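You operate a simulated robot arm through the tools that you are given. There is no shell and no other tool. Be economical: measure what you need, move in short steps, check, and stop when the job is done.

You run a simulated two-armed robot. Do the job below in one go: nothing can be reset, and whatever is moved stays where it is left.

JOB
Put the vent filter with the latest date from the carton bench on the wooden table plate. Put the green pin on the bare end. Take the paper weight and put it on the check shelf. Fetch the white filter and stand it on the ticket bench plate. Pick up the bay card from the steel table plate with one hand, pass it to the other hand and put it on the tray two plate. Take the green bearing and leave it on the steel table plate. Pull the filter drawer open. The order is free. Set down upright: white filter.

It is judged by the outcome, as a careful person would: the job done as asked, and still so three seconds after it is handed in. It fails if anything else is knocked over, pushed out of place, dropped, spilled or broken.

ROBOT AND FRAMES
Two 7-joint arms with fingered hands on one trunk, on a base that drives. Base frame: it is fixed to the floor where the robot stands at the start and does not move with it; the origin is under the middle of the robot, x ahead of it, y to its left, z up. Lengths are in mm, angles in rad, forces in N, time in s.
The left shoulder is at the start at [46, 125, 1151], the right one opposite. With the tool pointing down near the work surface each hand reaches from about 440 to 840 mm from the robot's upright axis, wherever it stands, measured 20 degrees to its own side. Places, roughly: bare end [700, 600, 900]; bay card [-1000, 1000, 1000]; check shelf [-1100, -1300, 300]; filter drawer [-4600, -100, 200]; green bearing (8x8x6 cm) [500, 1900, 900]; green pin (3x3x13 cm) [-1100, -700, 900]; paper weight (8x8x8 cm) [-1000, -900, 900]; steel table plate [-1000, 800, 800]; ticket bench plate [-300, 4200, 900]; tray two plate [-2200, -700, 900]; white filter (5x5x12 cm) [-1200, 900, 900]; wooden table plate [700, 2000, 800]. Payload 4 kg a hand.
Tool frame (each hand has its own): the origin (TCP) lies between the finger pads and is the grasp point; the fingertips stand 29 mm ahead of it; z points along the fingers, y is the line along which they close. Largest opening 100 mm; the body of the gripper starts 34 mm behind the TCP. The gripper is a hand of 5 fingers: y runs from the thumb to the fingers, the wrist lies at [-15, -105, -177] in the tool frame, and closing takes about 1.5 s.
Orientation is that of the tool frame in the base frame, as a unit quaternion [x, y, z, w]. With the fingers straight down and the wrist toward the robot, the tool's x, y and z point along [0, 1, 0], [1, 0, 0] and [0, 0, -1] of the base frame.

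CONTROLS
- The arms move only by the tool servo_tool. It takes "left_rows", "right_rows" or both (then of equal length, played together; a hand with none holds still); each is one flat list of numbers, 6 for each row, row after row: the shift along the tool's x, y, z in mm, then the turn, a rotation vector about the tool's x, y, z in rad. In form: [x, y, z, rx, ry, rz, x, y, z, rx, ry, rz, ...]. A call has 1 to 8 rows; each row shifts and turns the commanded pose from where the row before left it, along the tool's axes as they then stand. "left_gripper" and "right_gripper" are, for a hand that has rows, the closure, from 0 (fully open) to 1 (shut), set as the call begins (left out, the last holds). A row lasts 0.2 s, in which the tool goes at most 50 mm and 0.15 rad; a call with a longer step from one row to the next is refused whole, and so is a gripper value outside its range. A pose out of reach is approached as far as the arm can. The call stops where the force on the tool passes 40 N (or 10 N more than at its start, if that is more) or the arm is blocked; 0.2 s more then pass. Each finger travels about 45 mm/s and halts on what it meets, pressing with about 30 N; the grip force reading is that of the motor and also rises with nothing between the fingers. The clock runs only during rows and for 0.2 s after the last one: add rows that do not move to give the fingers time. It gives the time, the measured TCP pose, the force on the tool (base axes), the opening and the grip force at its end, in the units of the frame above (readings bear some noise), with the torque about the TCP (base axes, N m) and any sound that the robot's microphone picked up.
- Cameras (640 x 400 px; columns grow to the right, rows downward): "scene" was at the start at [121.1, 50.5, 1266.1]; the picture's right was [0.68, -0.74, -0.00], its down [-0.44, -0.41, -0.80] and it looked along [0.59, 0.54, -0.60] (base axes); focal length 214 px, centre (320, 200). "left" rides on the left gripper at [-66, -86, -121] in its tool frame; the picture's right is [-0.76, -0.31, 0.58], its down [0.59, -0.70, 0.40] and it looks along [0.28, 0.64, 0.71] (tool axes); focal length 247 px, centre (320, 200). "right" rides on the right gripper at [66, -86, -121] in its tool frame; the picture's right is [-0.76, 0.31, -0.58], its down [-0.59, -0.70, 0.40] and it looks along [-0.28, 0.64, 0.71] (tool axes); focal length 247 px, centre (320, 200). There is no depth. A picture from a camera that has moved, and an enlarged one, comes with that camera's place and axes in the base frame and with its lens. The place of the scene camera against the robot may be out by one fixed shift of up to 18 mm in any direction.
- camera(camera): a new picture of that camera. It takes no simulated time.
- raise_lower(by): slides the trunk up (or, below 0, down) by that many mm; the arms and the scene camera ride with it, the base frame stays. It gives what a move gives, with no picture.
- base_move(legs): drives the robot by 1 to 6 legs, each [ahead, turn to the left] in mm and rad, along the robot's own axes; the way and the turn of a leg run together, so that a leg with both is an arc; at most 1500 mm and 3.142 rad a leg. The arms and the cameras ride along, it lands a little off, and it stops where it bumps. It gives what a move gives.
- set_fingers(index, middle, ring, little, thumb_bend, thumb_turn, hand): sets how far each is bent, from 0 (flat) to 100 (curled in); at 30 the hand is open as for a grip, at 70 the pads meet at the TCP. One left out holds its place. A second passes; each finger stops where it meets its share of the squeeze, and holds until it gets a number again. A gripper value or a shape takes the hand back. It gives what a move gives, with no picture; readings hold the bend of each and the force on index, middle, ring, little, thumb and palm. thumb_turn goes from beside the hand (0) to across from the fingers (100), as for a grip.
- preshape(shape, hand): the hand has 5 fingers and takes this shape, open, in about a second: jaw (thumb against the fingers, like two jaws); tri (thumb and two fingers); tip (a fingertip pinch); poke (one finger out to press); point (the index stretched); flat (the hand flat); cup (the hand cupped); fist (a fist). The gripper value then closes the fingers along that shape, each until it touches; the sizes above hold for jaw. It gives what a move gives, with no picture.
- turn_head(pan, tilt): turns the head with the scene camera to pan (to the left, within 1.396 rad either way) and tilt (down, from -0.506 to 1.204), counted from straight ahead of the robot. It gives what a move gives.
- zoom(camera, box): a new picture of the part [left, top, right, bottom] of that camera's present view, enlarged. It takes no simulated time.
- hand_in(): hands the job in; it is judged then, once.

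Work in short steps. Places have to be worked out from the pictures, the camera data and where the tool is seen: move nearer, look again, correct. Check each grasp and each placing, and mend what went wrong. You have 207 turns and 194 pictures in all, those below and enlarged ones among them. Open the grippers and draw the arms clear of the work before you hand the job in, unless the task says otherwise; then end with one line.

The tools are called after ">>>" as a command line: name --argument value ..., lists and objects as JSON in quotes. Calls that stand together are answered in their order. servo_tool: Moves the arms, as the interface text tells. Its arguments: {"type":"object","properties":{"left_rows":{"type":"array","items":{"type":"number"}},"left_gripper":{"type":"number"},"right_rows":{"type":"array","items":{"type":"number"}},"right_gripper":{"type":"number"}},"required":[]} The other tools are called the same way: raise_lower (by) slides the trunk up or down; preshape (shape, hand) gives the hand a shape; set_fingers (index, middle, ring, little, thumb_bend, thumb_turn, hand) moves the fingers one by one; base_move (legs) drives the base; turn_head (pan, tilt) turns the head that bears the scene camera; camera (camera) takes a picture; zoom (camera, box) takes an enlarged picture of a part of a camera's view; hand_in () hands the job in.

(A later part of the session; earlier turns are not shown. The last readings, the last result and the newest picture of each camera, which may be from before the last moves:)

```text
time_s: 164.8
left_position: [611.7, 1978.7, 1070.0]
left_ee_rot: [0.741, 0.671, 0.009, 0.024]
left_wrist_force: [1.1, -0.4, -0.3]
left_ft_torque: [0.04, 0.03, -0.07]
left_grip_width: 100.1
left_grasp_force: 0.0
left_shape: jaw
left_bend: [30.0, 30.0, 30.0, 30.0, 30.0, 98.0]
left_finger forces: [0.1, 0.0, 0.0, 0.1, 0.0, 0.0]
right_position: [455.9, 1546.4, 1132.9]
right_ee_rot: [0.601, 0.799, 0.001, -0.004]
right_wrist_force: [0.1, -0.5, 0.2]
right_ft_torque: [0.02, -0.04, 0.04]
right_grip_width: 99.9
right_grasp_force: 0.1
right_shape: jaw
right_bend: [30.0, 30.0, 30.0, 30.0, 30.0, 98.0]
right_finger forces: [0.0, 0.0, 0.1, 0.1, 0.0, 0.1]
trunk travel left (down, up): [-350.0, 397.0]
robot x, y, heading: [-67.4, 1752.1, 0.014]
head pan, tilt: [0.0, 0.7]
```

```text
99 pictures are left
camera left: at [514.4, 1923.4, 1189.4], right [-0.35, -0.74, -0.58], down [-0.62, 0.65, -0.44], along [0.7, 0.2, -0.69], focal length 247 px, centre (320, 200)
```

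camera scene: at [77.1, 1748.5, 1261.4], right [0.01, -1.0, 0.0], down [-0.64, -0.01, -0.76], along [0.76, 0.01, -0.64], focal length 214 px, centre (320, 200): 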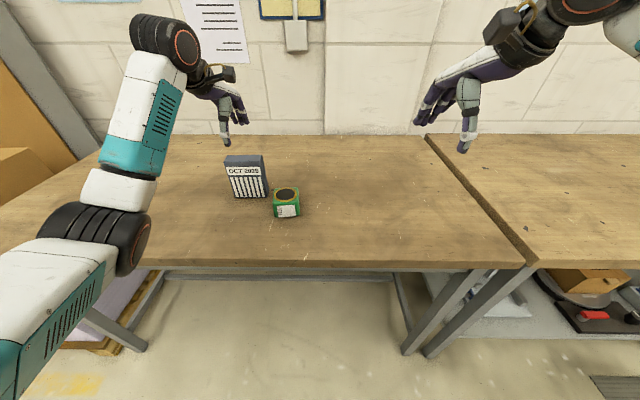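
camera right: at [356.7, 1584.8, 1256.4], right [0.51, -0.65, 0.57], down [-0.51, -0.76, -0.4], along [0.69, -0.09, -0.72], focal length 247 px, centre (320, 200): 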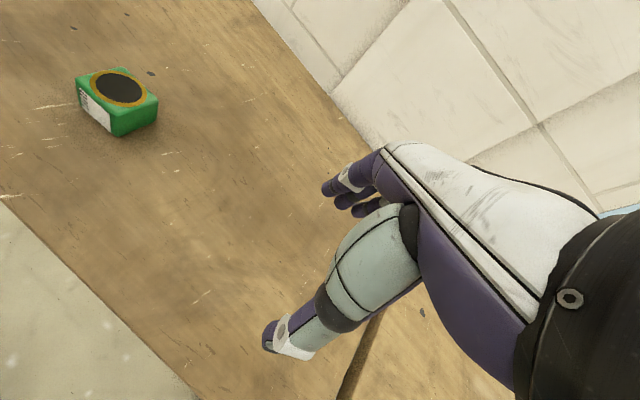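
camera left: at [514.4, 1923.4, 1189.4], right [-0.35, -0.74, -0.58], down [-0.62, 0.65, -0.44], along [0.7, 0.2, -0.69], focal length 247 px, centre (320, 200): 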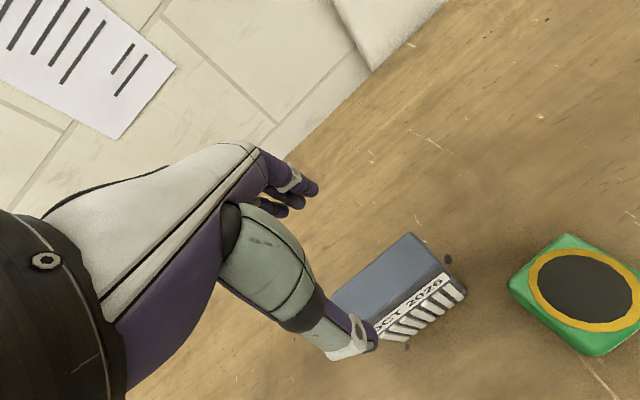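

Filter stands on the wooden table. Bearing ≈[532,1850], top ≈895, yawed about +0.19. I turn the base right 0.15 for better left-arm reach.

>>> base_move --legs '[[0, -0.15]]'

>>> servo_tool --left_rows '[0, 0, -20, 0, 0, -0.14, 0, 0, -20, 0, 0, -0.14, 0, 0, 0, 0, 0, -0.14]'

>>> camera --camera "left"

```text
time_s: 165.9
left_position: [638.4, 1874.0, 1069.8]
left_ee_rot: [0.789, 0.614, 0.009, 0.025]
left_wrist_force: [0.4, 0.0, 0.8]
left_ft_torque: [0.01, 0.02, 0.01]
left_grip_width: 99.6
left_grasp_force: 0.1
left_shape: jaw
left_bend: [30.0, 30.0, 30.0, 30.0, 30.0, 98.0]
left_finger forces: [0.1, 0.0, 0.1, 0.1, 0.1, 0.0]
right_position: [418.7, 1471.8, 1132.7]
right_ee_rot: [0.659, 0.752, 0.001, -0.005]
right_wrist_force: [-0.3, 0.1, -0.7]
right_ft_torque: [-0.02, -0.01, -0.01]
right_grip_width: 99.9
right_grasp_force: 0.0
right_shape: jaw
right_bend: [30.0, 30.0, 30.0, 30.0, 30.0, 98.0]
right_finger forces: [0.0, 0.0, 0.2, 0.0, 0.0, 0.0]
trunk travel left (down, up): [-350.0, 397.0]
robot x, y, heading: [-61.3, 1755.1, -0.138]
head pan, tilt: [0.0, 0.7]
```

```text
time_s: 166.7
left_position: [636.4, 1875.2, 1111.0]
left_ee_rot: [0.643, 0.765, 0.003, 0.026]
left_wrist_force: [0.7, -0.1, -0.4]
left_ft_torque: [0.01, 0.01, -0.01]
left_grip_width: 99.7
left_grasp_force: 0.0
left_shape: jaw
left_bend: [30.0, 30.0, 30.0, 30.0, 30.0, 98.0]
left_finger forces: [0.0, 0.0, 0.0, 0.0, 0.1, 0.0]
right_position: [418.5, 1470.4, 1133.1]
right_ee_rot: [0.659, 0.752, 0.001, -0.006]
right_wrist_force: [0.7, 0.4, 0.0]
right_ft_torque: [0.02, 0.0, 0.02]
right_grip_width: 99.7
right_grasp_force: 0.0
right_shape: jaw
right_bend: [30.0, 30.0, 30.0, 30.0, 30.0, 98.0]
right_finger forces: [0.1, 0.0, 0.0, 0.0, 0.0, 0.0]
trunk travel left (down, up): [-350.0, 397.0]
robot x, y, heading: [-63.6, 1751.8, -0.137]
head pan, tilt: [0.0, 0.7]
```

```text
98 pictures are left
camera left: at [558.3, 1799.1, 1231.5], right [-0.15, -0.82, -0.56], down [-0.78, 0.45, -0.45], along [0.61, 0.37, -0.7], focal length 247 px, centre (320, 200)
```

left: 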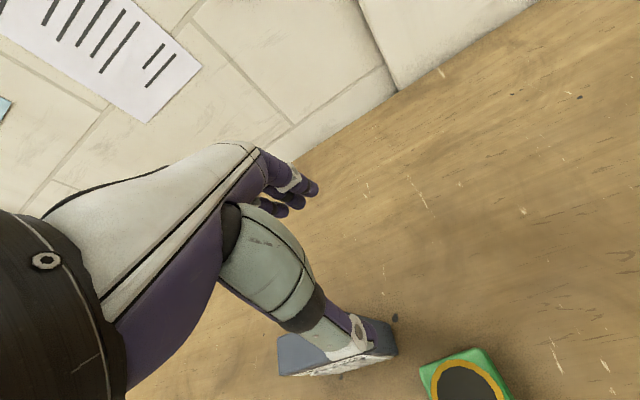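

Move the left hand back above the bearing and lower to ~1000 for a close look.

>>> servo_tool --left_rows '[0, -36, 0, 0.038, 0.036, 0, -3, -36, 0, 0, 0, 0, -3, -35, 0, 0, 0, 0, 0, 0, 45, 0, 0, 0, 0, 0, 45, 0, 0, 0, 0, 0, 15, 0, 0, 0, 0, 0, 0, 0, 0, 0]'

>>> camera --camera "left"

>>> zoom --camera "scene" --box '[180, 110, 340, 230]'

```text
time_s: 168.3
left_position: [530.9, 1852.5, 1001.9]
left_ee_rot: [0.644, 0.765, 0.0, 0.0]
left_wrist_force: [0.2, -0.2, -0.2]
left_ft_torque: [0.01, -0.02, -0.01]
left_grip_width: 99.9
left_grasp_force: 0.1
left_shape: jaw
left_bend: [30.0, 30.0, 30.0, 30.0, 30.0, 98.0]
left_finger forces: [0.1, 0.1, 0.0, 0.1, 0.1, 0.0]
right_position: [418.8, 1471.4, 1133.9]
right_ee_rot: [0.659, 0.752, 0.001, -0.005]
right_wrist_force: [-0.2, -0.3, 0.3]
right_ft_torque: [-0.02, 0.01, -0.01]
right_grip_width: 99.8
right_grasp_force: 0.2
right_shape: jaw
right_bend: [30.0, 30.0, 30.0, 30.0, 30.0, 98.0]
right_finger forces: [0.1, 0.0, 0.0, 0.1, 0.1, 0.0]
trunk travel left (down, up): [-350.0, 397.0]
robot x, y, heading: [-62.9, 1754.9, -0.137]
head pan, tilt: [0.0, 0.7]
```

```text
97 pictures are left
camera left: at [458.9, 1772.0, 1125.4], right [-0.17, -0.8, -0.58], down [-0.79, 0.46, -0.4], along [0.58, 0.39, -0.71], focal length 247 px, centre (320, 200)
```

left: 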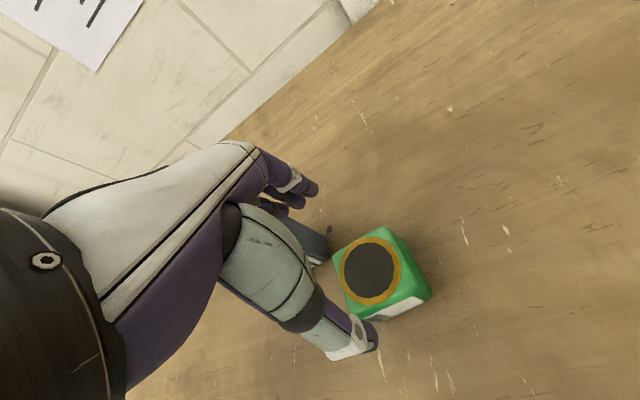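

```text
3.33 times, centred on (260, 170) of scene
camera zoom: at [75.9, 1727.3, 1261.4], right [-0.14, -0.99, 0.0], down [-0.64, 0.09, -0.76], along [0.76, -0.11, -0.64], focal length 715 px, centre (520, 300)
```

zoom: 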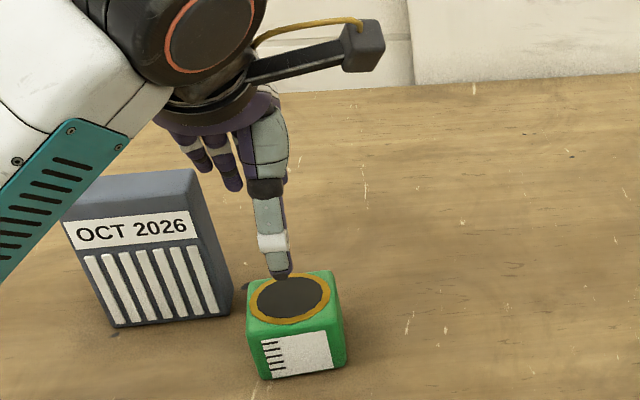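

Centre is about [537,1857]. I shift slightly and off-centre to the right to keep the fingers clear of the filter, and descend to just above the bearing.

>>> servo_tool --left_rows '[-10, 5, 20, 0, 0, 0, 0, 0, 25, 0, 0, 0, 0, 0, 20, 0, 0, 0, 0, 0, 0, 0, 0, 0]'

>>> camera --camera "left"

>>> zoom --camera "scene" --box '[180, 110, 340, 230]'

```text
time_s: 169.3
left_position: [537.9, 1843.4, 937.9]
left_ee_rot: [0.645, 0.765, 0.0, 0.0]
left_wrist_force: [0.2, 0.7, 0.3]
left_ft_torque: [0.02, 0.0, 0.02]
left_grip_width: 99.8
left_grasp_force: 0.1
left_shape: jaw
left_bend: [30.0, 30.0, 30.0, 30.0, 30.0, 98.0]
left_finger forces: [0.0, 0.0, 0.0, 0.0, 0.1, 0.0]
right_position: [418.8, 1470.8, 1132.3]
right_ee_rot: [0.659, 0.752, 0.0, -0.005]
right_wrist_force: [0.3, -0.7, -0.3]
right_ft_torque: [-0.04, 0.01, 0.0]
right_grip_width: 99.6
right_grasp_force: 0.0
right_shape: jaw
right_bend: [30.0, 30.0, 30.0, 30.0, 30.0, 98.0]
right_finger forces: [0.0, 0.1, 0.0, 0.1, 0.1, 0.1]
trunk travel left (down, up): [-350.0, 397.0]
robot x, y, heading: [-66.6, 1756.8, -0.141]
head pan, tilt: [0.0, 0.7]
```

```text
95 pictures are left
camera left: at [465.2, 1763.4, 1061.0], right [-0.17, -0.8, -0.58], down [-0.79, 0.46, -0.4], along [0.58, 0.39, -0.71], focal length 247 px, centre (320, 200)
```

left: 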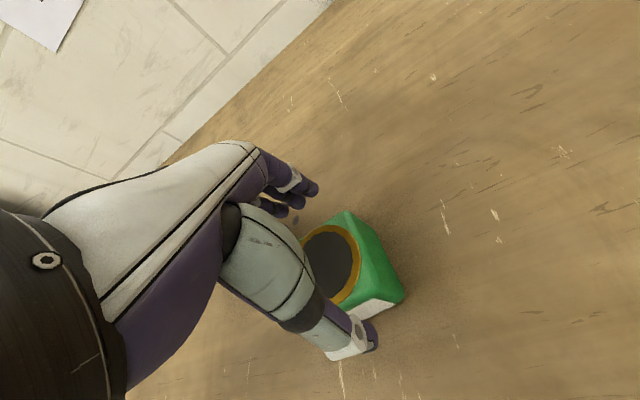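

```text
3.33 times, centred on (260, 170) of scene
camera zoom: at [75.9, 1727.2, 1261.4], right [-0.14, -0.99, 0.0], down [-0.64, 0.09, -0.76], along [0.76, -0.11, -0.64], focal length 715 px, centre (520, 300)
```

zoom: 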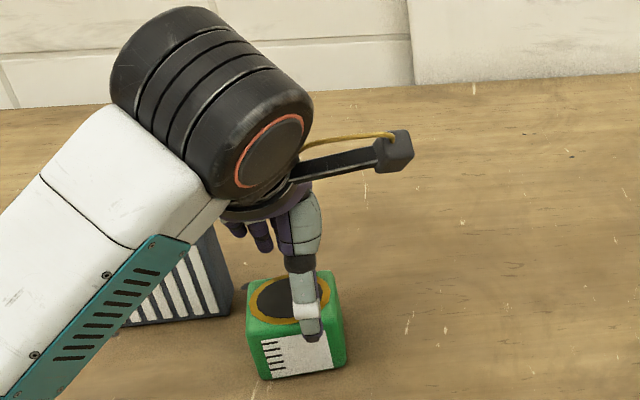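

Aligned (centre x≈537). Descend to ≈874 and close.

>>> servo_tool --left_rows '[0, 0, 25, 0, 0, 0, 0, 0, 25, 0, 0, 0, 0, 0, 14, 0, 0, 0, 0, 0, 0, 0, 0, 0]'

>>> servo_tool --left_rows '[0, 0, 0, 0, 0, 0, 0, 0, 0, 0, 0, 0, 0, 0, 0, 0, 0, 0, 0, 0, 0, 0, 0, 0, 0, 0, 0, 0, 0, 0]' --left_gripper 1.0

>>> zoom --camera "scene" --box '[180, 110, 340, 230]'

```text
time_s: 170.3
left_position: [539.6, 1843.1, 880.2]
left_ee_rot: [0.644, 0.765, 0.002, 0.004]
left_wrist_force: [7.7, 1.6, 23.5]
left_ft_torque: [0.05, 0.88, -0.07]
left_grip_width: 99.4
left_grasp_force: 0.1
left_shape: jaw
left_bend: [30.0, 30.0, 30.0, 28.0, 29.0, 98.0]
left_finger forces: [1.7, 0.0, 0.1, 5.3, 17.0, 0.1]
right_position: [418.7, 1470.3, 1133.7]
right_ee_rot: [0.659, 0.752, 0.002, -0.004]
right_wrist_force: [-0.2, 0.7, 0.2]
right_ft_torque: [-0.01, -0.01, 0.01]
right_grip_width: 100.0
right_grasp_force: 0.0
right_shape: jaw
right_bend: [30.0, 30.0, 30.0, 30.0, 30.0, 98.0]
right_finger forces: [0.1, 0.0, 0.0, 0.1, 0.1, 0.0]
trunk travel left (down, up): [-350.0, 397.0]
robot x, y, heading: [-64.5, 1758.8, -0.138]
head pan, tilt: [0.0, 0.7]
```

```text
time_s: 171.1
left_position: [538.4, 1841.5, 879.7]
left_ee_rot: [0.645, 0.764, 0.001, 0.005]
left_wrist_force: [-5.2, 0.4, 15.2]
left_ft_torque: [0.0, 0.85, 0.01]
left_grip_width: 66.6
left_grasp_force: 29.9
left_shape: jaw
left_bend: [42.0, 43.0, 74.0, 33.0, 30.0, 98.0]
left_finger forces: [26.0, 15.7, 3.2, 3.0, 55.9, 0.0]
right_position: [418.3, 1471.2, 1132.8]
right_ee_rot: [0.659, 0.752, 0.002, -0.005]
right_wrist_force: [0.8, 0.2, -0.4]
right_ft_torque: [0.01, 0.02, 0.0]
right_grip_width: 99.8
right_grasp_force: 0.1
right_shape: jaw
right_bend: [30.0, 30.0, 30.0, 30.0, 30.0, 98.0]
right_finger forces: [0.0, 0.0, 0.0, 0.0, 0.0, 0.0]
trunk travel left (down, up): [-350.0, 397.0]
robot x, y, heading: [-66.0, 1757.3, -0.133]
head pan, tilt: [0.0, 0.7]
stopped in row 4 (left hand): the force on the tool passed its limit (the readings are from after the stop); the commanded pose is now the measured one
```

```text
3.33 times, centred on (260, 170) of scene
camera zoom: at [75.0, 1727.2, 1261.2], right [-0.14, -0.99, 0.0], down [-0.64, 0.09, -0.77], along [0.76, -0.11, -0.64], focal length 715 px, centre (520, 300)
```

zoom: 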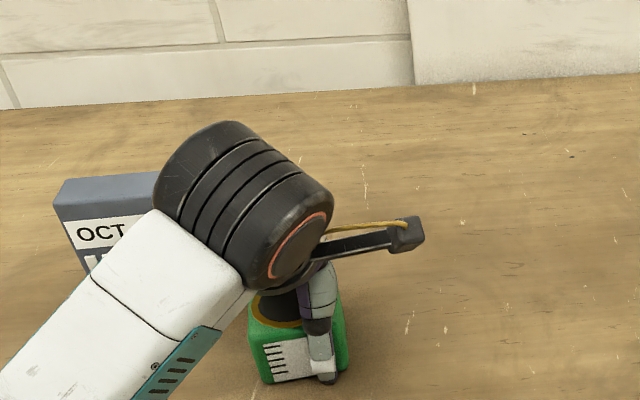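

Gripped (thumb 56 N vs fingers). Lift gently and verify.

>>> servo_tool --left_rows '[0, 0, -15, 0, 0, 0, 0, 0, -25, 0, 0, 0, 0, 0, -35, 0, 0, 0]'

>>> camera --camera "left"

>>> camera --camera "scene"

```text
time_s: 171.9
left_position: [537.6, 1842.5, 952.1]
left_ee_rot: [0.645, 0.765, 0.0, 0.002]
left_wrist_force: [-0.8, 0.3, -3.7]
left_ft_torque: [-0.04, -0.05, -0.01]
left_grip_width: 66.4
left_grasp_force: 29.9
left_shape: jaw
left_bend: [42.0, 42.0, 74.0, 35.0, 30.0, 98.0]
left_finger forces: [28.2, 11.4, 3.4, 2.8, 43.8, 0.0]
right_position: [419.0, 1469.5, 1133.3]
right_ee_rot: [0.659, 0.752, 0.001, -0.005]
right_wrist_force: [0.4, 0.0, -0.2]
right_ft_torque: [-0.01, 0.0, -0.01]
right_grip_width: 100.1
right_grasp_force: 0.1
right_shape: jaw
right_bend: [30.0, 30.0, 30.0, 30.0, 30.0, 98.0]
right_finger forces: [0.0, 0.0, 0.1, 0.1, 0.0, 0.0]
trunk travel left (down, up): [-350.0, 397.0]
robot x, y, heading: [-65.7, 1753.5, -0.139]
head pan, tilt: [0.0, 0.7]
```

```text
92 pictures are left
camera left: at [464.5, 1762.5, 1075.3], right [-0.17, -0.8, -0.57], down [-0.79, 0.46, -0.4], along [0.59, 0.39, -0.71], focal length 247 px, centre (320, 200)
```

left: 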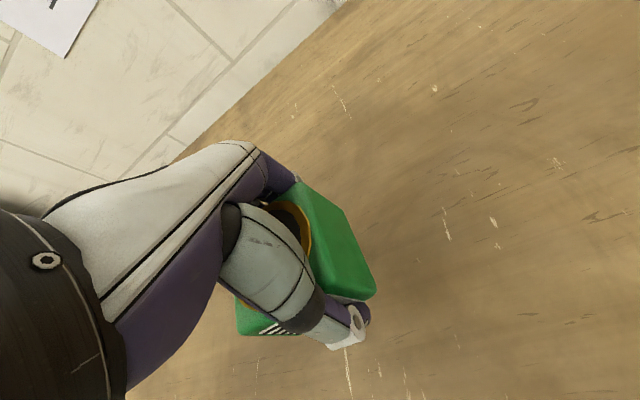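

```text
91 pictures are left
camera scene: at [75.9, 1727.1, 1261.4], right [-0.14, -0.99, 0.0], down [-0.64, 0.09, -0.76], along [0.76, -0.11, -0.64], focal length 214 px, centre (320, 200)
```

scene: 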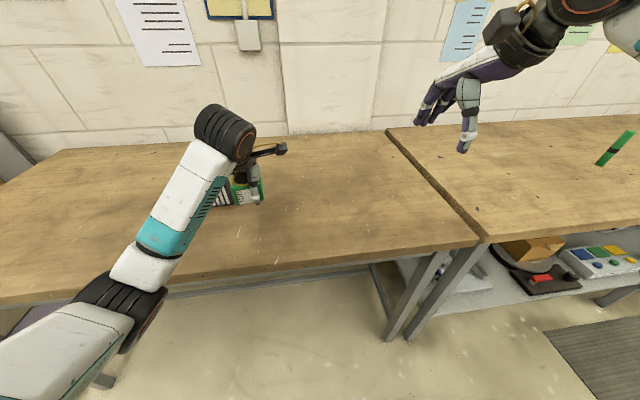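

Bearing secured. Raise and pull back, then drive to face the steel table.

>>> servo_tool --left_rows '[0, -10, -45, 0, 0, 0, 0, -30, -40, 0, 0, 0, 0, -40, -30, 0, 0, 0, 0, -40, -20, 0, 0, 0]'

>>> base_move --legs '[[0, -1.43], [850, 0], [0, -1.57]]'

>>> camera --camera "scene"

```text
time_s: 172.9
left_position: [417.3, 1821.9, 1085.4]
left_ee_rot: [0.646, 0.764, 0.0, 0.002]
left_wrist_force: [0.0, 0.3, -3.2]
left_ft_torque: [-0.05, -0.04, -0.05]
left_grip_width: 66.0
left_grasp_force: 29.9
left_shape: jaw
left_bend: [42.0, 43.0, 74.0, 35.0, 30.0, 98.0]
left_finger forces: [27.6, 11.5, 3.4, 3.1, 43.6, 0.1]
right_position: [418.7, 1470.2, 1133.5]
right_ee_rot: [0.659, 0.752, 0.002, -0.005]
right_wrist_force: [-0.5, -0.1, -0.3]
right_ft_torque: [0.01, -0.01, 0.01]
right_grip_width: 99.8
right_grasp_force: 0.0
right_shape: jaw
right_bend: [30.0, 30.0, 30.0, 30.0, 30.0, 98.0]
right_finger forces: [0.0, 0.0, 0.0, 0.0, 0.0, 0.0]
trunk travel left (down, up): [-350.0, 397.0]
robot x, y, heading: [-66.4, 1757.9, -0.143]
head pan, tilt: [0.0, 0.7]
```

```text
time_s: 184.8
left_position: [-529.5, 774.4, 1086.0]
left_ee_rot: [0.806, -0.592, -0.002, 0.0]
left_wrist_force: [-0.5, 0.4, -3.5]
left_ft_torque: [0.02, 0.04, 0.02]
left_grip_width: 65.8
left_grasp_force: 29.5
left_shape: jaw
left_bend: [42.0, 43.0, 74.0, 36.0, 30.0, 98.0]
left_finger forces: [23.8, 11.2, 3.3, 3.1, 39.0, 0.1]
right_position: [-576.7, 1123.6, 1132.3]
right_ee_rot: [0.794, -0.608, 0.006, 0.001]
right_wrist_force: [-0.3, -0.6, -0.7]
right_ft_torque: [-0.02, 0.01, 0.0]
right_grip_width: 99.9
right_grasp_force: 0.0
right_shape: jaw
right_bend: [30.0, 30.0, 30.0, 30.0, 30.0, 98.0]
right_finger forces: [0.0, 0.0, 0.0, 0.0, 0.0, 0.0]
trunk travel left (down, up): [-350.0, 397.0]
robot x, y, heading: [-61.3, 906.3, 3.136]
head pan, tilt: [0.0, 0.7]
```

```text
90 pictures are left
camera scene: at [-201.2, 898.0, 1261.4], right [0.0, 1.0, 0.0], down [0.64, 0.0, -0.76], along [-0.76, 0.0, -0.64], focal length 214 px, centre (320, 200)
```

scene: 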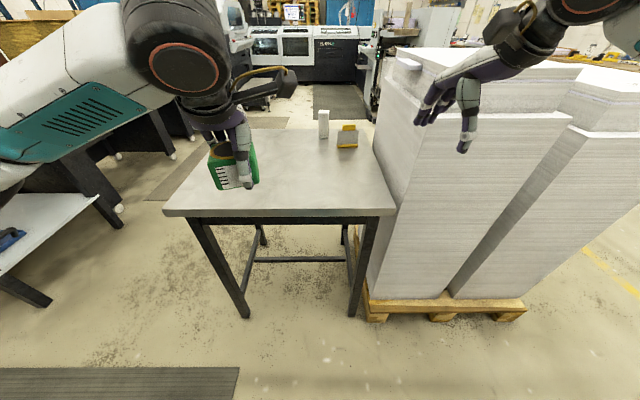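

Steel table with white filter and a yellow-backed card ahead; a tall paper stack stands to the right. Zoom on the objects.

>>> zoom --camera "scene" --box '[280, 95, 400, 170]'

>>> camera --camera "right"

```text
5.33 times, centred on (340, 132) of scene
camera zoom: at [-201.2, 898.0, 1261.4], right [0.0, 1.0, 0.0], down [0.64, 0.0, -0.76], along [-0.76, 0.0, -0.64], focal length 1144 px, centre (213, 560)
```

zoom: 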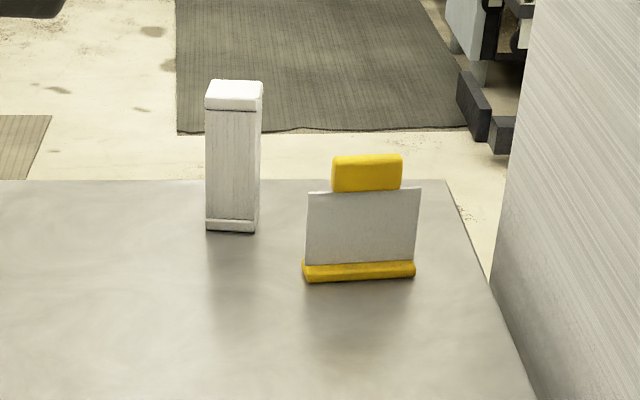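

```text
88 pictures are left
camera right: at [-476.9, 1083.4, 1256.3], right [-0.5, 0.65, 0.57], down [0.53, 0.75, -0.4], along [-0.69, 0.1, -0.72], focal length 247 px, centre (320, 200)
```

right: 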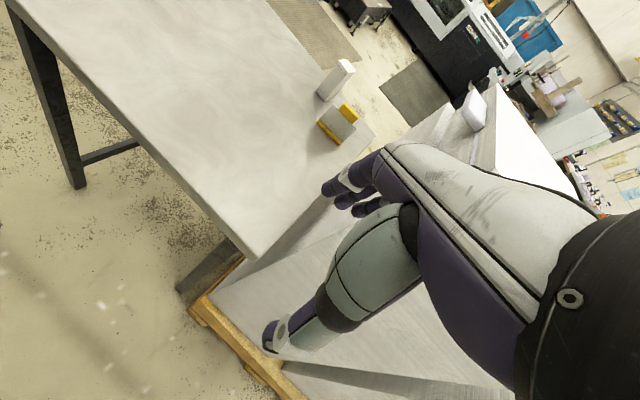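

The bay card is a stand with a yellow handle on top. Plan: set the bearing down here, take the white filter first, come back for the card. Move the right hand away from the paper stack, drive forward 200 and lower the bearing.

>>> servo_tool --right_rows '[40, 0, -25, 0, 0, 0, 40, 0, -25, 0, 0, 0, 40, 0, -25, 0, 0, 0]'

>>> base_move --legs '[[200, 0]]'

>>> servo_tool --left_rows '[15, 40, 0, 0, 0, 0, 15, 40, 0, 0, 0, 0, 0, 0, 45, 0, 0, 0, 0, 0, 45, 0, 0, 0, 0, 0, 45, 0, 0, 0, 0, 0, 45, 0, 0, 0]'

>>> camera --camera "scene"

```text
time_s: 185.6
left_position: [-529.5, 774.6, 1085.3]
left_ee_rot: [0.805, -0.593, -0.003, 0.0]
left_wrist_force: [-0.4, -0.6, -3.3]
left_ft_torque: [0.06, 0.04, -0.01]
left_grip_width: 65.8
left_grasp_force: 30.5
left_shape: jaw
left_bend: [42.0, 43.0, 74.0, 36.0, 30.0, 98.0]
left_finger forces: [23.9, 11.1, 3.3, 3.1, 39.1, 0.0]
right_position: [-544.3, 1005.7, 1209.1]
right_ee_rot: [0.794, -0.608, 0.005, 0.001]
right_wrist_force: [0.9, -0.3, 0.5]
right_ft_torque: [0.03, 0.02, -0.01]
right_grip_width: 99.9
right_grasp_force: 0.0
right_shape: jaw
right_bend: [30.0, 30.0, 30.0, 30.0, 30.0, 98.0]
right_finger forces: [0.0, 0.0, 0.0, 0.0, 0.0, 0.0]
trunk travel left (down, up): [-350.0, 397.0]
robot x, y, heading: [-59.9, 901.6, 3.133]
head pan, tilt: [0.0, 0.7]
```

```text
time_s: 187.1
left_position: [-730.3, 776.5, 1085.5]
left_ee_rot: [0.806, -0.592, -0.001, -0.001]
left_wrist_force: [-0.1, 1.0, -3.6]
left_ft_torque: [0.03, 0.07, 0.01]
left_grip_width: 65.4
left_grasp_force: 29.7
left_shape: jaw
left_bend: [43.0, 43.0, 74.0, 36.0, 30.0, 98.0]
left_finger forces: [23.9, 11.1, 3.4, 3.0, 39.3, 0.1]
right_position: [-744.2, 1006.8, 1208.3]
right_ee_rot: [0.794, -0.607, 0.006, 0.001]
right_wrist_force: [0.7, 0.7, 0.4]
right_ft_torque: [-0.02, -0.07, -0.02]
right_grip_width: 100.1
right_grasp_force: 0.0
right_shape: jaw
right_bend: [30.0, 30.0, 30.0, 30.0, 30.0, 98.0]
right_finger forces: [0.0, 0.1, 0.0, 0.0, 0.1, 0.0]
trunk travel left (down, up): [-350.0, 397.0]
robot x, y, heading: [-259.0, 905.3, 3.142]
head pan, tilt: [0.0, 0.7]
```

```text
time_s: 188.5
left_position: [-798.5, 724.1, 906.2]
left_ee_rot: [0.806, -0.592, -0.003, 0.0]
left_wrist_force: [0.7, 0.4, -3.3]
left_ft_torque: [0.05, 0.01, -0.01]
left_grip_width: 65.6
left_grasp_force: 30.2
left_shape: jaw
left_bend: [43.0, 43.0, 74.0, 37.0, 30.0, 97.0]
left_finger forces: [23.4, 11.0, 3.3, 3.3, 39.1, 0.0]
right_position: [-745.2, 1006.9, 1208.6]
right_ee_rot: [0.795, -0.607, 0.005, 0.001]
right_wrist_force: [-0.2, -0.2, 0.4]
right_ft_torque: [0.01, 0.0, 0.0]
right_grip_width: 99.9
right_grasp_force: 0.1
right_shape: jaw
right_bend: [30.0, 30.0, 30.0, 30.0, 30.0, 98.0]
right_finger forces: [0.0, 0.1, 0.1, 0.0, 0.0, 0.0]
trunk travel left (down, up): [-350.0, 397.0]
robot x, y, heading: [-257.7, 906.8, 3.137]
head pan, tilt: [0.0, 0.7]
```

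```text
87 pictures are left
camera scene: at [-401.0, 898.3, 1261.3], right [0.0, 1.0, 0.0], down [0.64, 0.0, -0.76], along [-0.76, 0.0, -0.64], focal length 214 px, centre (320, 200)
```

scene: 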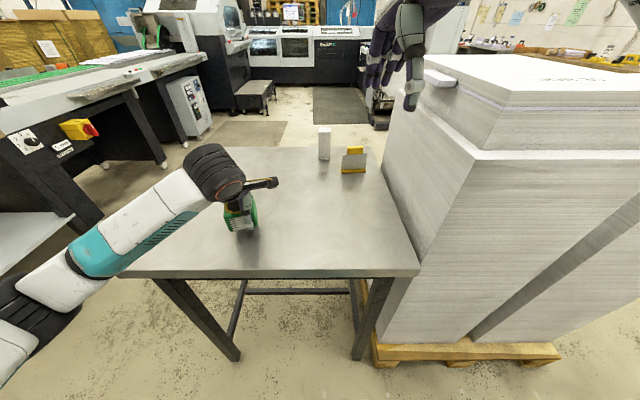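

Lower the bearing in small steps to the steel tabletop.

>>> servo_tool --left_rows '[0, 0, 10, 0, 0, 0, 0, 0, 0, 0, 0, 0]'

>>> servo_tool --left_rows '[0, 0, 6, 0, 0, 0, 0, 0, 0, 0, 0, 0]'

>>> servo_tool --left_rows '[0, 0, 6, 0, 0, 0, 0, 0, 0, 0, 0, 0]'

```text
time_s: 189.1
left_position: [-798.4, 723.9, 895.5]
left_ee_rot: [0.806, -0.592, -0.001, 0.0]
left_wrist_force: [-0.1, 0.0, -3.1]
left_ft_torque: [0.04, 0.05, 0.0]
left_grip_width: 65.5
left_grasp_force: 29.9
left_shape: jaw
left_bend: [43.0, 43.0, 74.0, 37.0, 30.0, 97.0]
left_finger forces: [23.2, 11.0, 3.3, 3.2, 39.2, 0.1]
right_position: [-744.4, 1009.0, 1209.0]
right_ee_rot: [0.794, -0.607, 0.005, 0.001]
right_wrist_force: [-0.4, 0.5, 0.4]
right_ft_torque: [0.0, 0.02, -0.03]
right_grip_width: 99.7
right_grasp_force: 0.0
right_shape: jaw
right_bend: [30.0, 30.0, 30.0, 30.0, 30.0, 98.0]
right_finger forces: [0.0, 0.1, 0.1, 0.0, 0.1, 0.0]
trunk travel left (down, up): [-350.0, 397.0]
robot x, y, heading: [-258.7, 911.4, 3.144]
head pan, tilt: [0.0, 0.7]
```

```text
time_s: 189.7
left_position: [-798.1, 723.1, 891.3]
left_ee_rot: [0.805, -0.593, -0.002, 0.0]
left_wrist_force: [-0.8, -0.6, -2.5]
left_ft_torque: [0.06, 0.03, 0.02]
left_grip_width: 65.6
left_grasp_force: 29.6
left_shape: jaw
left_bend: [43.0, 43.0, 74.0, 37.0, 30.0, 97.0]
left_finger forces: [23.2, 11.0, 3.3, 3.2, 39.1, 0.0]
right_position: [-743.9, 1007.2, 1208.7]
right_ee_rot: [0.795, -0.607, 0.005, 0.001]
right_wrist_force: [-0.2, -0.5, -0.8]
right_ft_torque: [-0.01, 0.01, 0.0]
right_grip_width: 100.0
right_grasp_force: 0.1
right_shape: jaw
right_bend: [30.0, 30.0, 30.0, 30.0, 30.0, 98.0]
right_finger forces: [0.0, 0.1, 0.1, 0.1, 0.0, 0.0]
trunk travel left (down, up): [-350.0, 397.0]
robot x, y, heading: [-263.0, 906.6, 3.14]
head pan, tilt: [0.0, 0.7]
```

```text
time_s: 190.3
left_position: [-797.5, 723.4, 884.8]
left_ee_rot: [0.806, -0.592, -0.002, -0.001]
left_wrist_force: [0.0, 0.0, -3.1]
left_ft_torque: [0.07, 0.02, -0.01]
left_grip_width: 65.6
left_grasp_force: 30.0
left_shape: jaw
left_bend: [43.0, 43.0, 74.0, 37.0, 30.0, 97.0]
left_finger forces: [23.2, 11.1, 3.4, 3.3, 39.1, 0.1]
right_position: [-743.8, 1008.2, 1208.5]
right_ee_rot: [0.794, -0.608, 0.006, 0.001]
right_wrist_force: [0.3, 0.1, -0.4]
right_ft_torque: [-0.02, 0.02, -0.03]
right_grip_width: 99.7
right_grasp_force: 0.1
right_shape: jaw
right_bend: [30.0, 30.0, 30.0, 30.0, 30.0, 98.0]
right_finger forces: [0.0, 0.0, 0.0, 0.0, 0.0, 0.1]
trunk travel left (down, up): [-350.0, 397.0]
robot x, y, heading: [-257.4, 908.5, 3.137]
head pan, tilt: [0.0, 0.7]
```

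>>> servo_tool --left_rows '[0, 0, 5, 0, 0, 0, 0, 0, 0, 0, 0, 0]'

>>> servo_tool --left_rows '[0, 0, 5, 0, 0, 0, 0, 0, 0, 0, 0, 0]'

>>> zoom --camera "scene" --box '[180, 140, 320, 260]'

```text
time_s: 190.9
left_position: [-797.9, 723.6, 880.9]
left_ee_rot: [0.806, -0.591, -0.003, 0.001]
left_wrist_force: [-0.5, 1.1, 4.3]
left_ft_torque: [-0.22, -0.36, 0.04]
left_grip_width: 65.2
left_grasp_force: 30.2
left_shape: jaw
left_bend: [43.0, 43.0, 74.0, 37.0, 30.0, 97.0]
left_finger forces: [24.0, 11.0, 3.6, 5.1, 41.1, 0.0]
right_position: [-743.1, 1008.3, 1209.9]
right_ee_rot: [0.794, -0.607, 0.005, 0.002]
right_wrist_force: [1.4, 0.6, 0.5]
right_ft_torque: [0.02, -0.04, 0.0]
right_grip_width: 99.9
right_grasp_force: 0.0
right_shape: jaw
right_bend: [30.0, 30.0, 30.0, 30.0, 30.0, 98.0]
right_finger forces: [0.0, 0.0, 0.0, 0.0, 0.0, 0.0]
trunk travel left (down, up): [-350.0, 397.0]
robot x, y, heading: [-257.7, 901.4, 3.134]
head pan, tilt: [0.0, 0.7]
```

```text
time_s: 191.7
left_position: [-798.1, 723.7, 881.2]
left_ee_rot: [0.807, -0.591, -0.01, 0.003]
left_wrist_force: [4.8, 1.1, 15.2]
left_ft_torque: [-0.08, -1.01, 0.13]
left_grip_width: 65.4
left_grasp_force: 30.3
left_shape: jaw
left_bend: [43.0, 43.0, 74.0, 37.0, 30.0, 97.0]
left_finger forces: [23.7, 10.7, 3.5, 4.4, 51.9, 0.0]
right_position: [-742.0, 1008.8, 1211.0]
right_ee_rot: [0.794, -0.608, 0.006, 0.002]
right_wrist_force: [-0.3, 0.3, -0.7]
right_ft_torque: [0.01, 0.01, 0.03]
right_grip_width: 99.9
right_grasp_force: 0.0
right_shape: jaw
right_bend: [30.0, 30.0, 30.0, 30.0, 30.0, 98.0]
right_finger forces: [0.0, 0.0, 0.0, 0.1, 0.0, 0.0]
trunk travel left (down, up): [-350.0, 397.0]
robot x, y, heading: [-258.0, 908.8, 3.14]
head pan, tilt: [0.0, 0.7]
stopped in row 2 (left hand): the force on the tool passed its limit (the readings are from after the stop); the commanded pose is now the measured one
```

```text
3.33 times, centred on (250, 200) of scene
camera zoom: at [-399.2, 898.8, 1261.3], right [0.0, 1.0, 0.0], down [0.64, 0.0, -0.77], along [-0.77, 0.0, -0.64], focal length 715 px, centre (553, 200)
```

zoom: 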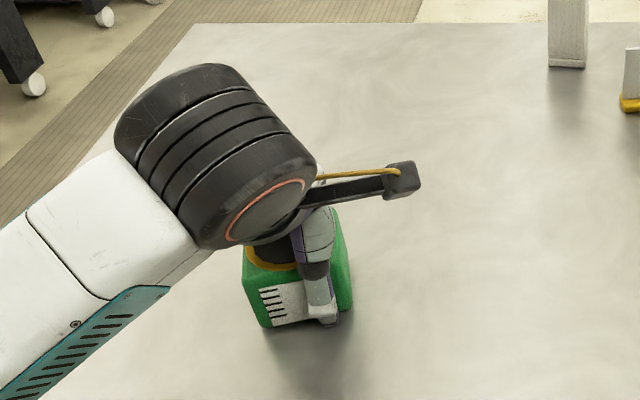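

Bearing is down. Release, then lift the hand straight up.

>>> servo_tool --left_rows '[0, 0, 0, 0, 0, 0, 0, 0, 0, 0, 0, 0, 0, 0, 0, 0, 0, 0, 0, 0, 0, 0, 0, 0, 0, 0, 0, 0, 0, 0, 0, 0, 0, 0, 0, 0]' --left_gripper 0.0

>>> servo_tool --left_rows '[0, 0, -15, 0, 0, 0, 0, 0, -25, 0, 0, 0, 0, 0, -45, 0, 0, 0, 0, 0, -45, 0, 0, 0, 0, 0, -45, 0, 0, 0, 0, 0, -45, 0, 0, 0]'

>>> camera --camera "scene"

>>> camera --camera "right"

```text
time_s: 193.1
left_position: [-798.5, 722.4, 880.4]
left_ee_rot: [0.806, -0.591, -0.01, 0.003]
left_wrist_force: [-9.3, -1.6, 24.7]
left_ft_torque: [0.37, -1.06, 0.06]
left_grip_width: 98.3
left_grasp_force: 0.1
left_shape: jaw
left_bend: [30.0, 30.0, 30.0, 30.0, 30.0, 97.0]
left_finger forces: [1.5, 0.0, 0.1, 1.3, 21.6, 0.1]
right_position: [-743.3, 1006.9, 1209.2]
right_ee_rot: [0.795, -0.607, 0.005, 0.001]
right_wrist_force: [-1.1, 0.0, 0.5]
right_ft_torque: [-0.03, -0.02, -0.01]
right_grip_width: 99.8
right_grasp_force: 0.1
right_shape: jaw
right_bend: [30.0, 30.0, 30.0, 30.0, 30.0, 98.0]
right_finger forces: [0.0, 0.1, 0.0, 0.0, 0.1, 0.0]
trunk travel left (down, up): [-350.0, 397.0]
robot x, y, heading: [-256.1, 904.9, 3.136]
head pan, tilt: [0.0, 0.7]
```

```text
time_s: 194.5
left_position: [-795.4, 722.1, 1098.5]
left_ee_rot: [0.806, -0.592, -0.007, 0.001]
left_wrist_force: [1.3, -0.5, 0.9]
left_ft_torque: [0.01, -0.01, 0.01]
left_grip_width: 100.0
left_grasp_force: 0.0
left_shape: jaw
left_bend: [30.0, 30.0, 30.0, 30.0, 30.0, 98.0]
left_finger forces: [0.1, 0.0, 0.0, 0.0, 0.0, 0.0]
right_position: [-742.7, 1008.0, 1208.8]
right_ee_rot: [0.794, -0.607, 0.005, 0.002]
right_wrist_force: [0.1, -0.4, 0.2]
right_ft_torque: [0.02, -0.01, 0.0]
right_grip_width: 100.1
right_grasp_force: 0.1
right_shape: jaw
right_bend: [30.0, 30.0, 30.0, 30.0, 30.0, 98.0]
right_finger forces: [0.0, 0.1, 0.0, 0.1, 0.1, 0.0]
trunk travel left (down, up): [-350.0, 397.0]
robot x, y, heading: [-255.2, 906.5, 3.139]
head pan, tilt: [0.0, 0.7]
```

```text
85 pictures are left
camera scene: at [-400.1, 898.6, 1261.5], right [0.0, 1.0, 0.0], down [0.64, 0.0, -0.76], along [-0.76, 0.0, -0.64], focal length 214 px, centre (320, 200)
```

scene: 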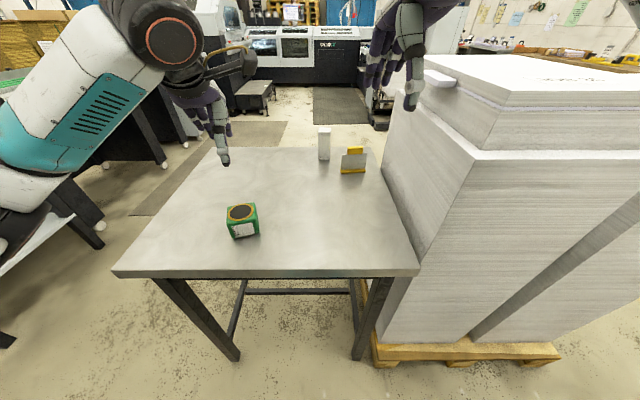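

```text
84 pictures are left
camera right: at [-644.2, 967.9, 1332.9], right [-0.5, 0.65, 0.57], down [0.53, 0.75, -0.4], along [-0.69, 0.1, -0.72], focal length 247 px, centre (320, 200)
```

right: 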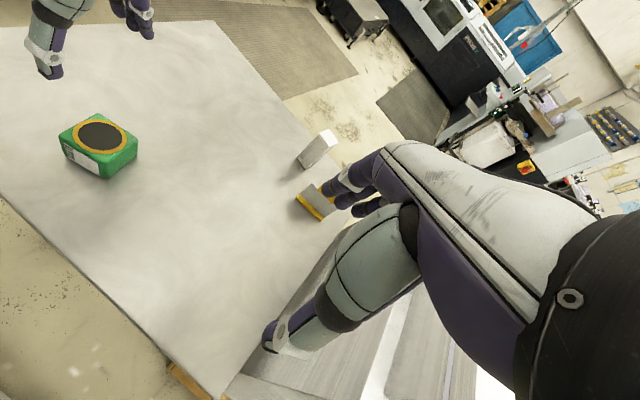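

Bearing sits on the steel table. White filter ≈[-1165,920]. I turn left 0.3 and drive 150 forward so the right arm reaches it at a good bearing.

>>> base_move --legs '[[0, 0.3], [150, 0]]'

>>> camera --camera "right"

>>> camera --camera "scene"

```text
time_s: 196.9
left_position: [-859.6, 525.3, 1097.0]
left_ee_rot: [0.886, -0.463, -0.006, 0.003]
left_wrist_force: [0.3, -0.2, -0.6]
left_ft_torque: [-0.02, -0.02, -0.04]
left_grip_width: 99.7
left_grasp_force: 0.1
left_shape: jaw
left_bend: [30.0, 30.0, 30.0, 30.0, 30.0, 98.0]
left_finger forces: [0.0, 0.0, 0.1, 0.0, 0.0, 0.1]
right_position: [-896.5, 814.2, 1208.6]
right_ee_rot: [0.877, -0.481, 0.005, 0.0]
right_wrist_force: [0.5, -0.6, 0.4]
right_ft_torque: [0.0, -0.01, 0.01]
right_grip_width: 99.9
right_grasp_force: 0.1
right_shape: jaw
right_bend: [30.0, 30.0, 30.0, 30.0, 30.0, 98.0]
right_finger forces: [0.0, 0.0, 0.0, 0.0, 0.0, 0.0]
trunk travel left (down, up): [-350.0, 397.0]
robot x, y, heading: [-400.1, 862.9, -2.841]
head pan, tilt: [0.0, 0.7]
```

```text
83 pictures are left
camera right: at [-789.2, 804.7, 1332.4], right [-0.67, 0.48, 0.57], down [0.28, 0.87, -0.4], along [-0.69, -0.11, -0.72], focal length 247 px, centre (320, 200)
```

right: 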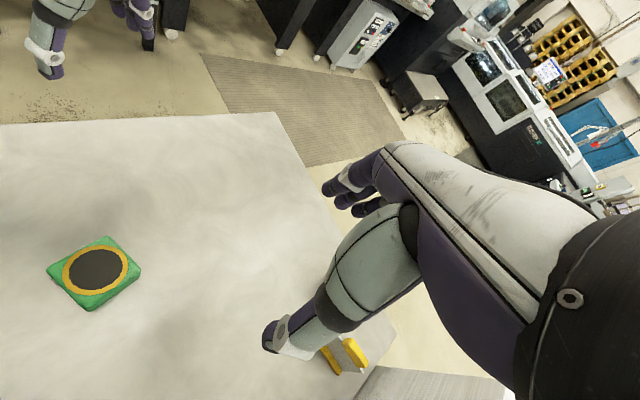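

```text
82 pictures are left
camera scene: at [-538.0, 811.2, 1261.3], right [-0.29, 0.96, 0.0], down [0.62, 0.19, -0.76], along [-0.73, -0.23, -0.64], focal length 214 px, centre (320, 200)
```

scene: 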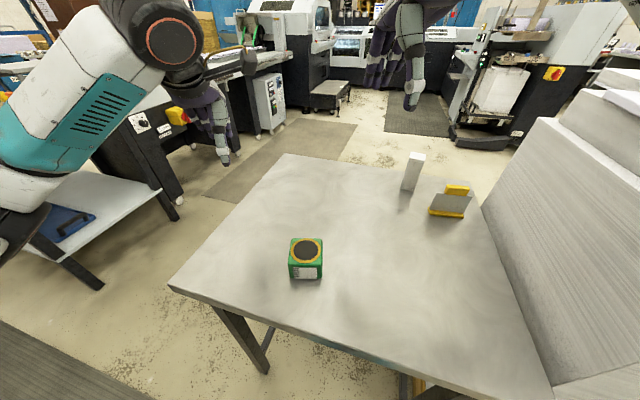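

Filter ≈[-1150,918]. I square the right hand's yaw and move above the filter.

>>> servo_tool --right_rows '[0, 0, 0, 0, 0, 0.135, 0, 0, 0, 0, 0, 0.135, 0, 0, 0, 0, 0, 0.135, 0, 0, 0, 0, 0, 0.14, -20, 42, 0, 0, 0, 0, -20, 42, 0, 0, 0, 0, -20, 42, 0, 0, 0, 0, -20, 42, 0, 0, 0, 0]'

>>> servo_tool --right_rows '[-12, 43, 0, 0, 0, 0, -12, 43, 0, 0, 0, 0, 0, 0, 45, 0, 0, 0, 0, 0, 45, 0, 0, 0, 0, 0, 45, 0, 0, 0, 0, 0, 35, 0, 0, 0, 0, 0, 0, 0, 0, 0]'

>>> camera --camera "right"

>>> zoom --camera "scene" --box '[360, 80, 500, 230]'

```text
time_s: 198.7
left_position: [-858.6, 526.7, 1098.1]
left_ee_rot: [0.886, -0.463, -0.007, 0.005]
left_wrist_force: [-0.4, 0.0, 0.1]
left_ft_torque: [-0.03, 0.02, -0.01]
left_grip_width: 100.0
left_grasp_force: 0.1
left_shape: jaw
left_bend: [30.0, 30.0, 30.0, 30.0, 30.0, 98.0]
left_finger forces: [0.1, 0.0, 0.0, 0.1, 0.1, 0.1]
right_position: [-1067.0, 889.7, 1205.9]
right_ee_rot: [0.716, -0.699, 0.006, -0.001]
right_wrist_force: [-0.5, -0.7, -1.4]
right_ft_torque: [0.02, 0.02, -0.01]
right_grip_width: 100.1
right_grasp_force: 0.1
right_shape: jaw
right_bend: [30.0, 30.0, 30.0, 30.0, 30.0, 98.0]
right_finger forces: [0.0, 0.0, 0.0, 0.1, 0.0, 0.0]
trunk travel left (down, up): [-350.0, 397.0]
robot x, y, heading: [-399.9, 862.9, -2.838]
head pan, tilt: [0.0, 0.7]
```

```text
time_s: 200.3
left_position: [-858.1, 522.0, 1097.2]
left_ee_rot: [0.887, -0.463, -0.008, 0.002]
left_wrist_force: [0.2, -0.3, -0.1]
left_ft_torque: [0.01, 0.01, 0.01]
left_grip_width: 99.8
left_grasp_force: 0.1
left_shape: jaw
left_bend: [30.0, 30.0, 30.0, 30.0, 30.0, 98.0]
left_finger forces: [0.0, 0.0, 0.0, 0.0, 0.0, 0.0]
right_position: [-1148.3, 907.5, 1037.5]
right_ee_rot: [0.716, -0.698, 0.004, -0.002]
right_wrist_force: [0.5, 0.3, -0.2]
right_ft_torque: [-0.01, -0.02, 0.02]
right_grip_width: 99.9
right_grasp_force: 0.1
right_shape: jaw
right_bend: [30.0, 30.0, 30.0, 30.0, 30.0, 98.0]
right_finger forces: [0.0, 0.0, 0.1, 0.0, 0.0, 0.1]
trunk travel left (down, up): [-350.0, 397.0]
robot x, y, heading: [-402.7, 864.0, -2.845]
head pan, tilt: [0.0, 0.7]
```

```text
81 pictures are left
camera right: at [-1061.6, 843.4, 1161.0], right [-0.33, 0.75, 0.57], down [0.69, 0.61, -0.4], along [-0.64, 0.27, -0.72], focal length 247 px, centre (320, 200)
```

right: 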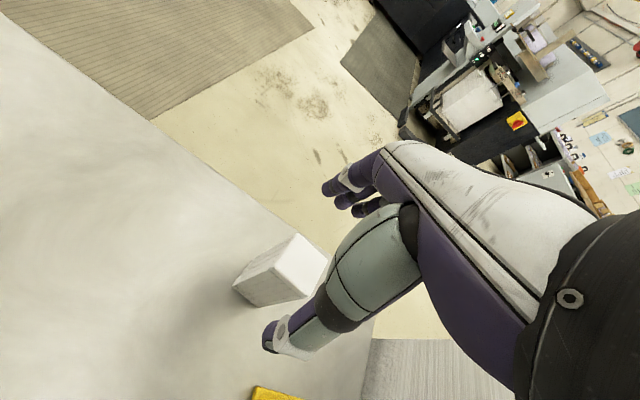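

```text
2.67 times, centred on (430, 155) of scene
camera zoom: at [-536.3, 807.8, 1261.5], right [-0.29, 0.96, 0.0], down [0.61, 0.19, -0.76], along [-0.73, -0.22, -0.64], focal length 572 px, centre (27, 320)
```

zoom: 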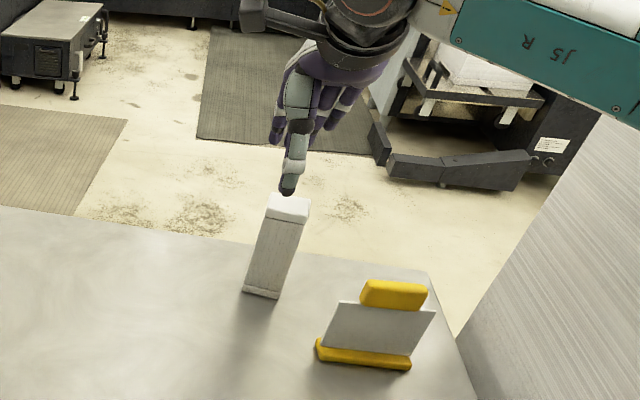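

Filter top centre at ≈[-1161,925]. Adjust and descend to grip its upper part.

>>> servo_tool --right_rows '[-18, 13, 0, 0, 0, 0, 0, 0, 35, 0, 0, 0, 0, 0, 0, 0, 0, 0]'

>>> camera --camera "right"

```text
time_s: 201.1
left_position: [-857.0, 515.9, 1096.4]
left_ee_rot: [0.886, -0.463, -0.009, -0.001]
left_wrist_force: [0.1, -0.3, -0.8]
left_ft_torque: [0.02, 0.01, -0.01]
left_grip_width: 99.5
left_grasp_force: 0.1
left_shape: jaw
left_bend: [30.0, 30.0, 30.0, 30.0, 30.0, 98.0]
left_finger forces: [0.0, 0.0, 0.0, 0.1, 0.0, 0.0]
right_position: [-1162.7, 918.5, 1002.2]
right_ee_rot: [0.717, -0.697, 0.0, -0.003]
right_wrist_force: [-0.3, 0.4, 0.1]
right_ft_torque: [0.0, 0.02, -0.03]
right_grip_width: 99.8
right_grasp_force: 0.1
right_shape: jaw
right_bend: [30.0, 30.0, 30.0, 30.0, 30.0, 98.0]
right_finger forces: [0.0, 0.0, 0.1, 0.1, 0.0, 0.0]
trunk travel left (down, up): [-350.0, 397.0]
robot x, y, heading: [-400.3, 859.6, -2.84]
head pan, tilt: [0.0, 0.7]
```

```text
79 pictures are left
camera right: at [-1075.3, 854.4, 1126.6], right [-0.33, 0.75, 0.58], down [0.69, 0.61, -0.39], along [-0.64, 0.27, -0.72], focal length 247 px, centre (320, 200)
```

right: 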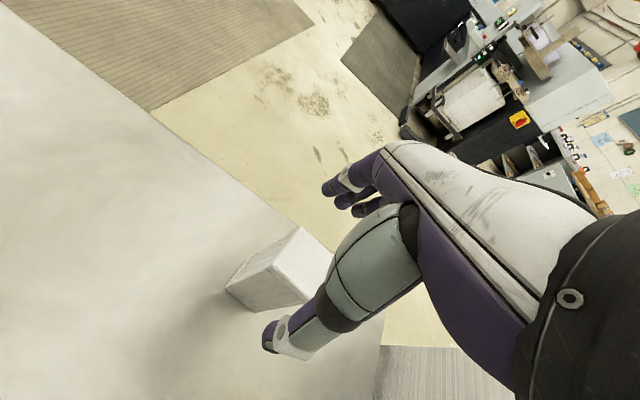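

The body shifted slightly; I check whether the right elbow is touching the paper stack.

>>> turn_head --pan -0.8 --tilt 0.5

>>> camera --camera "scene"

```text
time_s: 202.2
left_position: [-857.8, 517.3, 1095.4]
left_ee_rot: [0.886, -0.463, -0.01, -0.001]
left_wrist_force: [0.2, 0.2, -0.5]
left_ft_torque: [0.02, 0.0, 0.0]
left_grip_width: 99.9
left_grasp_force: 0.1
left_shape: jaw
left_bend: [30.0, 30.0, 30.0, 30.0, 30.0, 98.0]
left_finger forces: [0.0, 0.0, 0.0, 0.0, 0.0, 0.0]
right_position: [-1161.7, 918.0, 1002.7]
right_ee_rot: [0.717, -0.697, 0.001, -0.003]
right_wrist_force: [0.6, 0.3, 0.2]
right_ft_torque: [0.0, 0.03, 0.02]
right_grip_width: 100.1
right_grasp_force: 0.0
right_shape: jaw
right_bend: [30.0, 30.0, 30.0, 30.0, 30.0, 98.0]
right_finger forces: [0.0, 0.0, 0.0, 0.0, 0.1, 0.0]
trunk travel left (down, up): [-350.0, 397.0]
robot x, y, heading: [-399.4, 864.9, -2.839]
head pan, tilt: [-0.799, 0.499]
```

```text
78 pictures are left
camera scene: at [-534.5, 869.6, 1279.6], right [0.48, 0.88, 0.01], down [0.42, -0.22, -0.88], along [-0.77, 0.42, -0.47], focal length 214 px, centre (320, 200)
```

scene: 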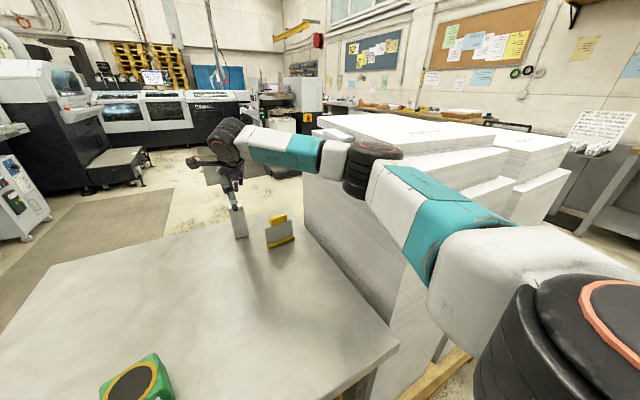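

The right elbow is against the paper stack. I withdraw the right hand up and back, and will approach from the south-east with the left hand instead.

>>> servo_tool --right_rows '[10, -10, -30, 0, 0, 0, 15, -30, -35, 0, 0, 0, 15, -35, -30, 0, 0, 0, 15, -40, -20, 0, 0, 0, 15, -40, -20, 0, 0, 0, 0, -45, 0, 0, 0, 0, 0, -45, 0, 0, 0, 0, 0, -45, 0, 0, 0, 0]'

>>> camera --camera "scene"

```text
time_s: 204.0
left_position: [-852.7, 516.8, 1098.9]
left_ee_rot: [0.886, -0.463, -0.012, 0.001]
left_wrist_force: [0.7, 0.6, 0.6]
left_ft_torque: [0.01, 0.02, -0.01]
left_grip_width: 99.8
left_grasp_force: 0.0
left_shape: jaw
left_bend: [30.0, 30.0, 30.0, 30.0, 30.0, 98.0]
left_finger forces: [0.0, 0.1, 0.1, 0.1, 0.1, 0.0]
right_position: [-863.7, 855.2, 1144.5]
right_ee_rot: [0.715, -0.699, -0.001, -0.001]
right_wrist_force: [0.1, -0.1, 0.2]
right_ft_torque: [-0.02, 0.01, -0.06]
right_grip_width: 100.0
right_grasp_force: 0.0
right_shape: jaw
right_bend: [30.0, 30.0, 30.0, 30.0, 30.0, 98.0]
right_finger forces: [0.0, 0.0, 0.0, 0.0, 0.0, 0.0]
trunk travel left (down, up): [-350.0, 397.0]
robot x, y, heading: [-403.7, 865.5, -2.843]
head pan, tilt: [-0.799, 0.499]
```

```text
77 pictures are left
camera scene: at [-527.9, 869.1, 1280.6], right [0.48, 0.88, 0.01], down [0.41, -0.22, -0.88], along [-0.77, 0.43, -0.47], focal length 214 px, centre (320, 200)
```

scene: 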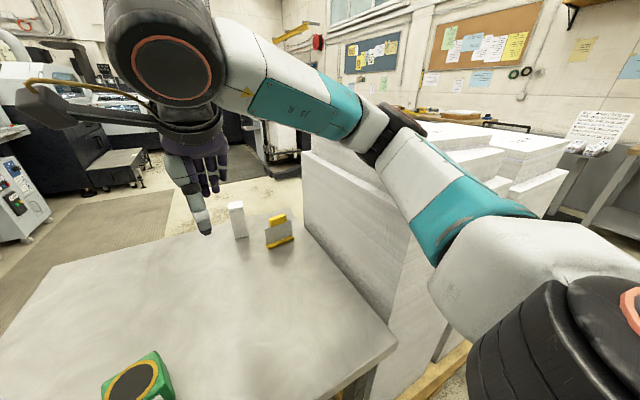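

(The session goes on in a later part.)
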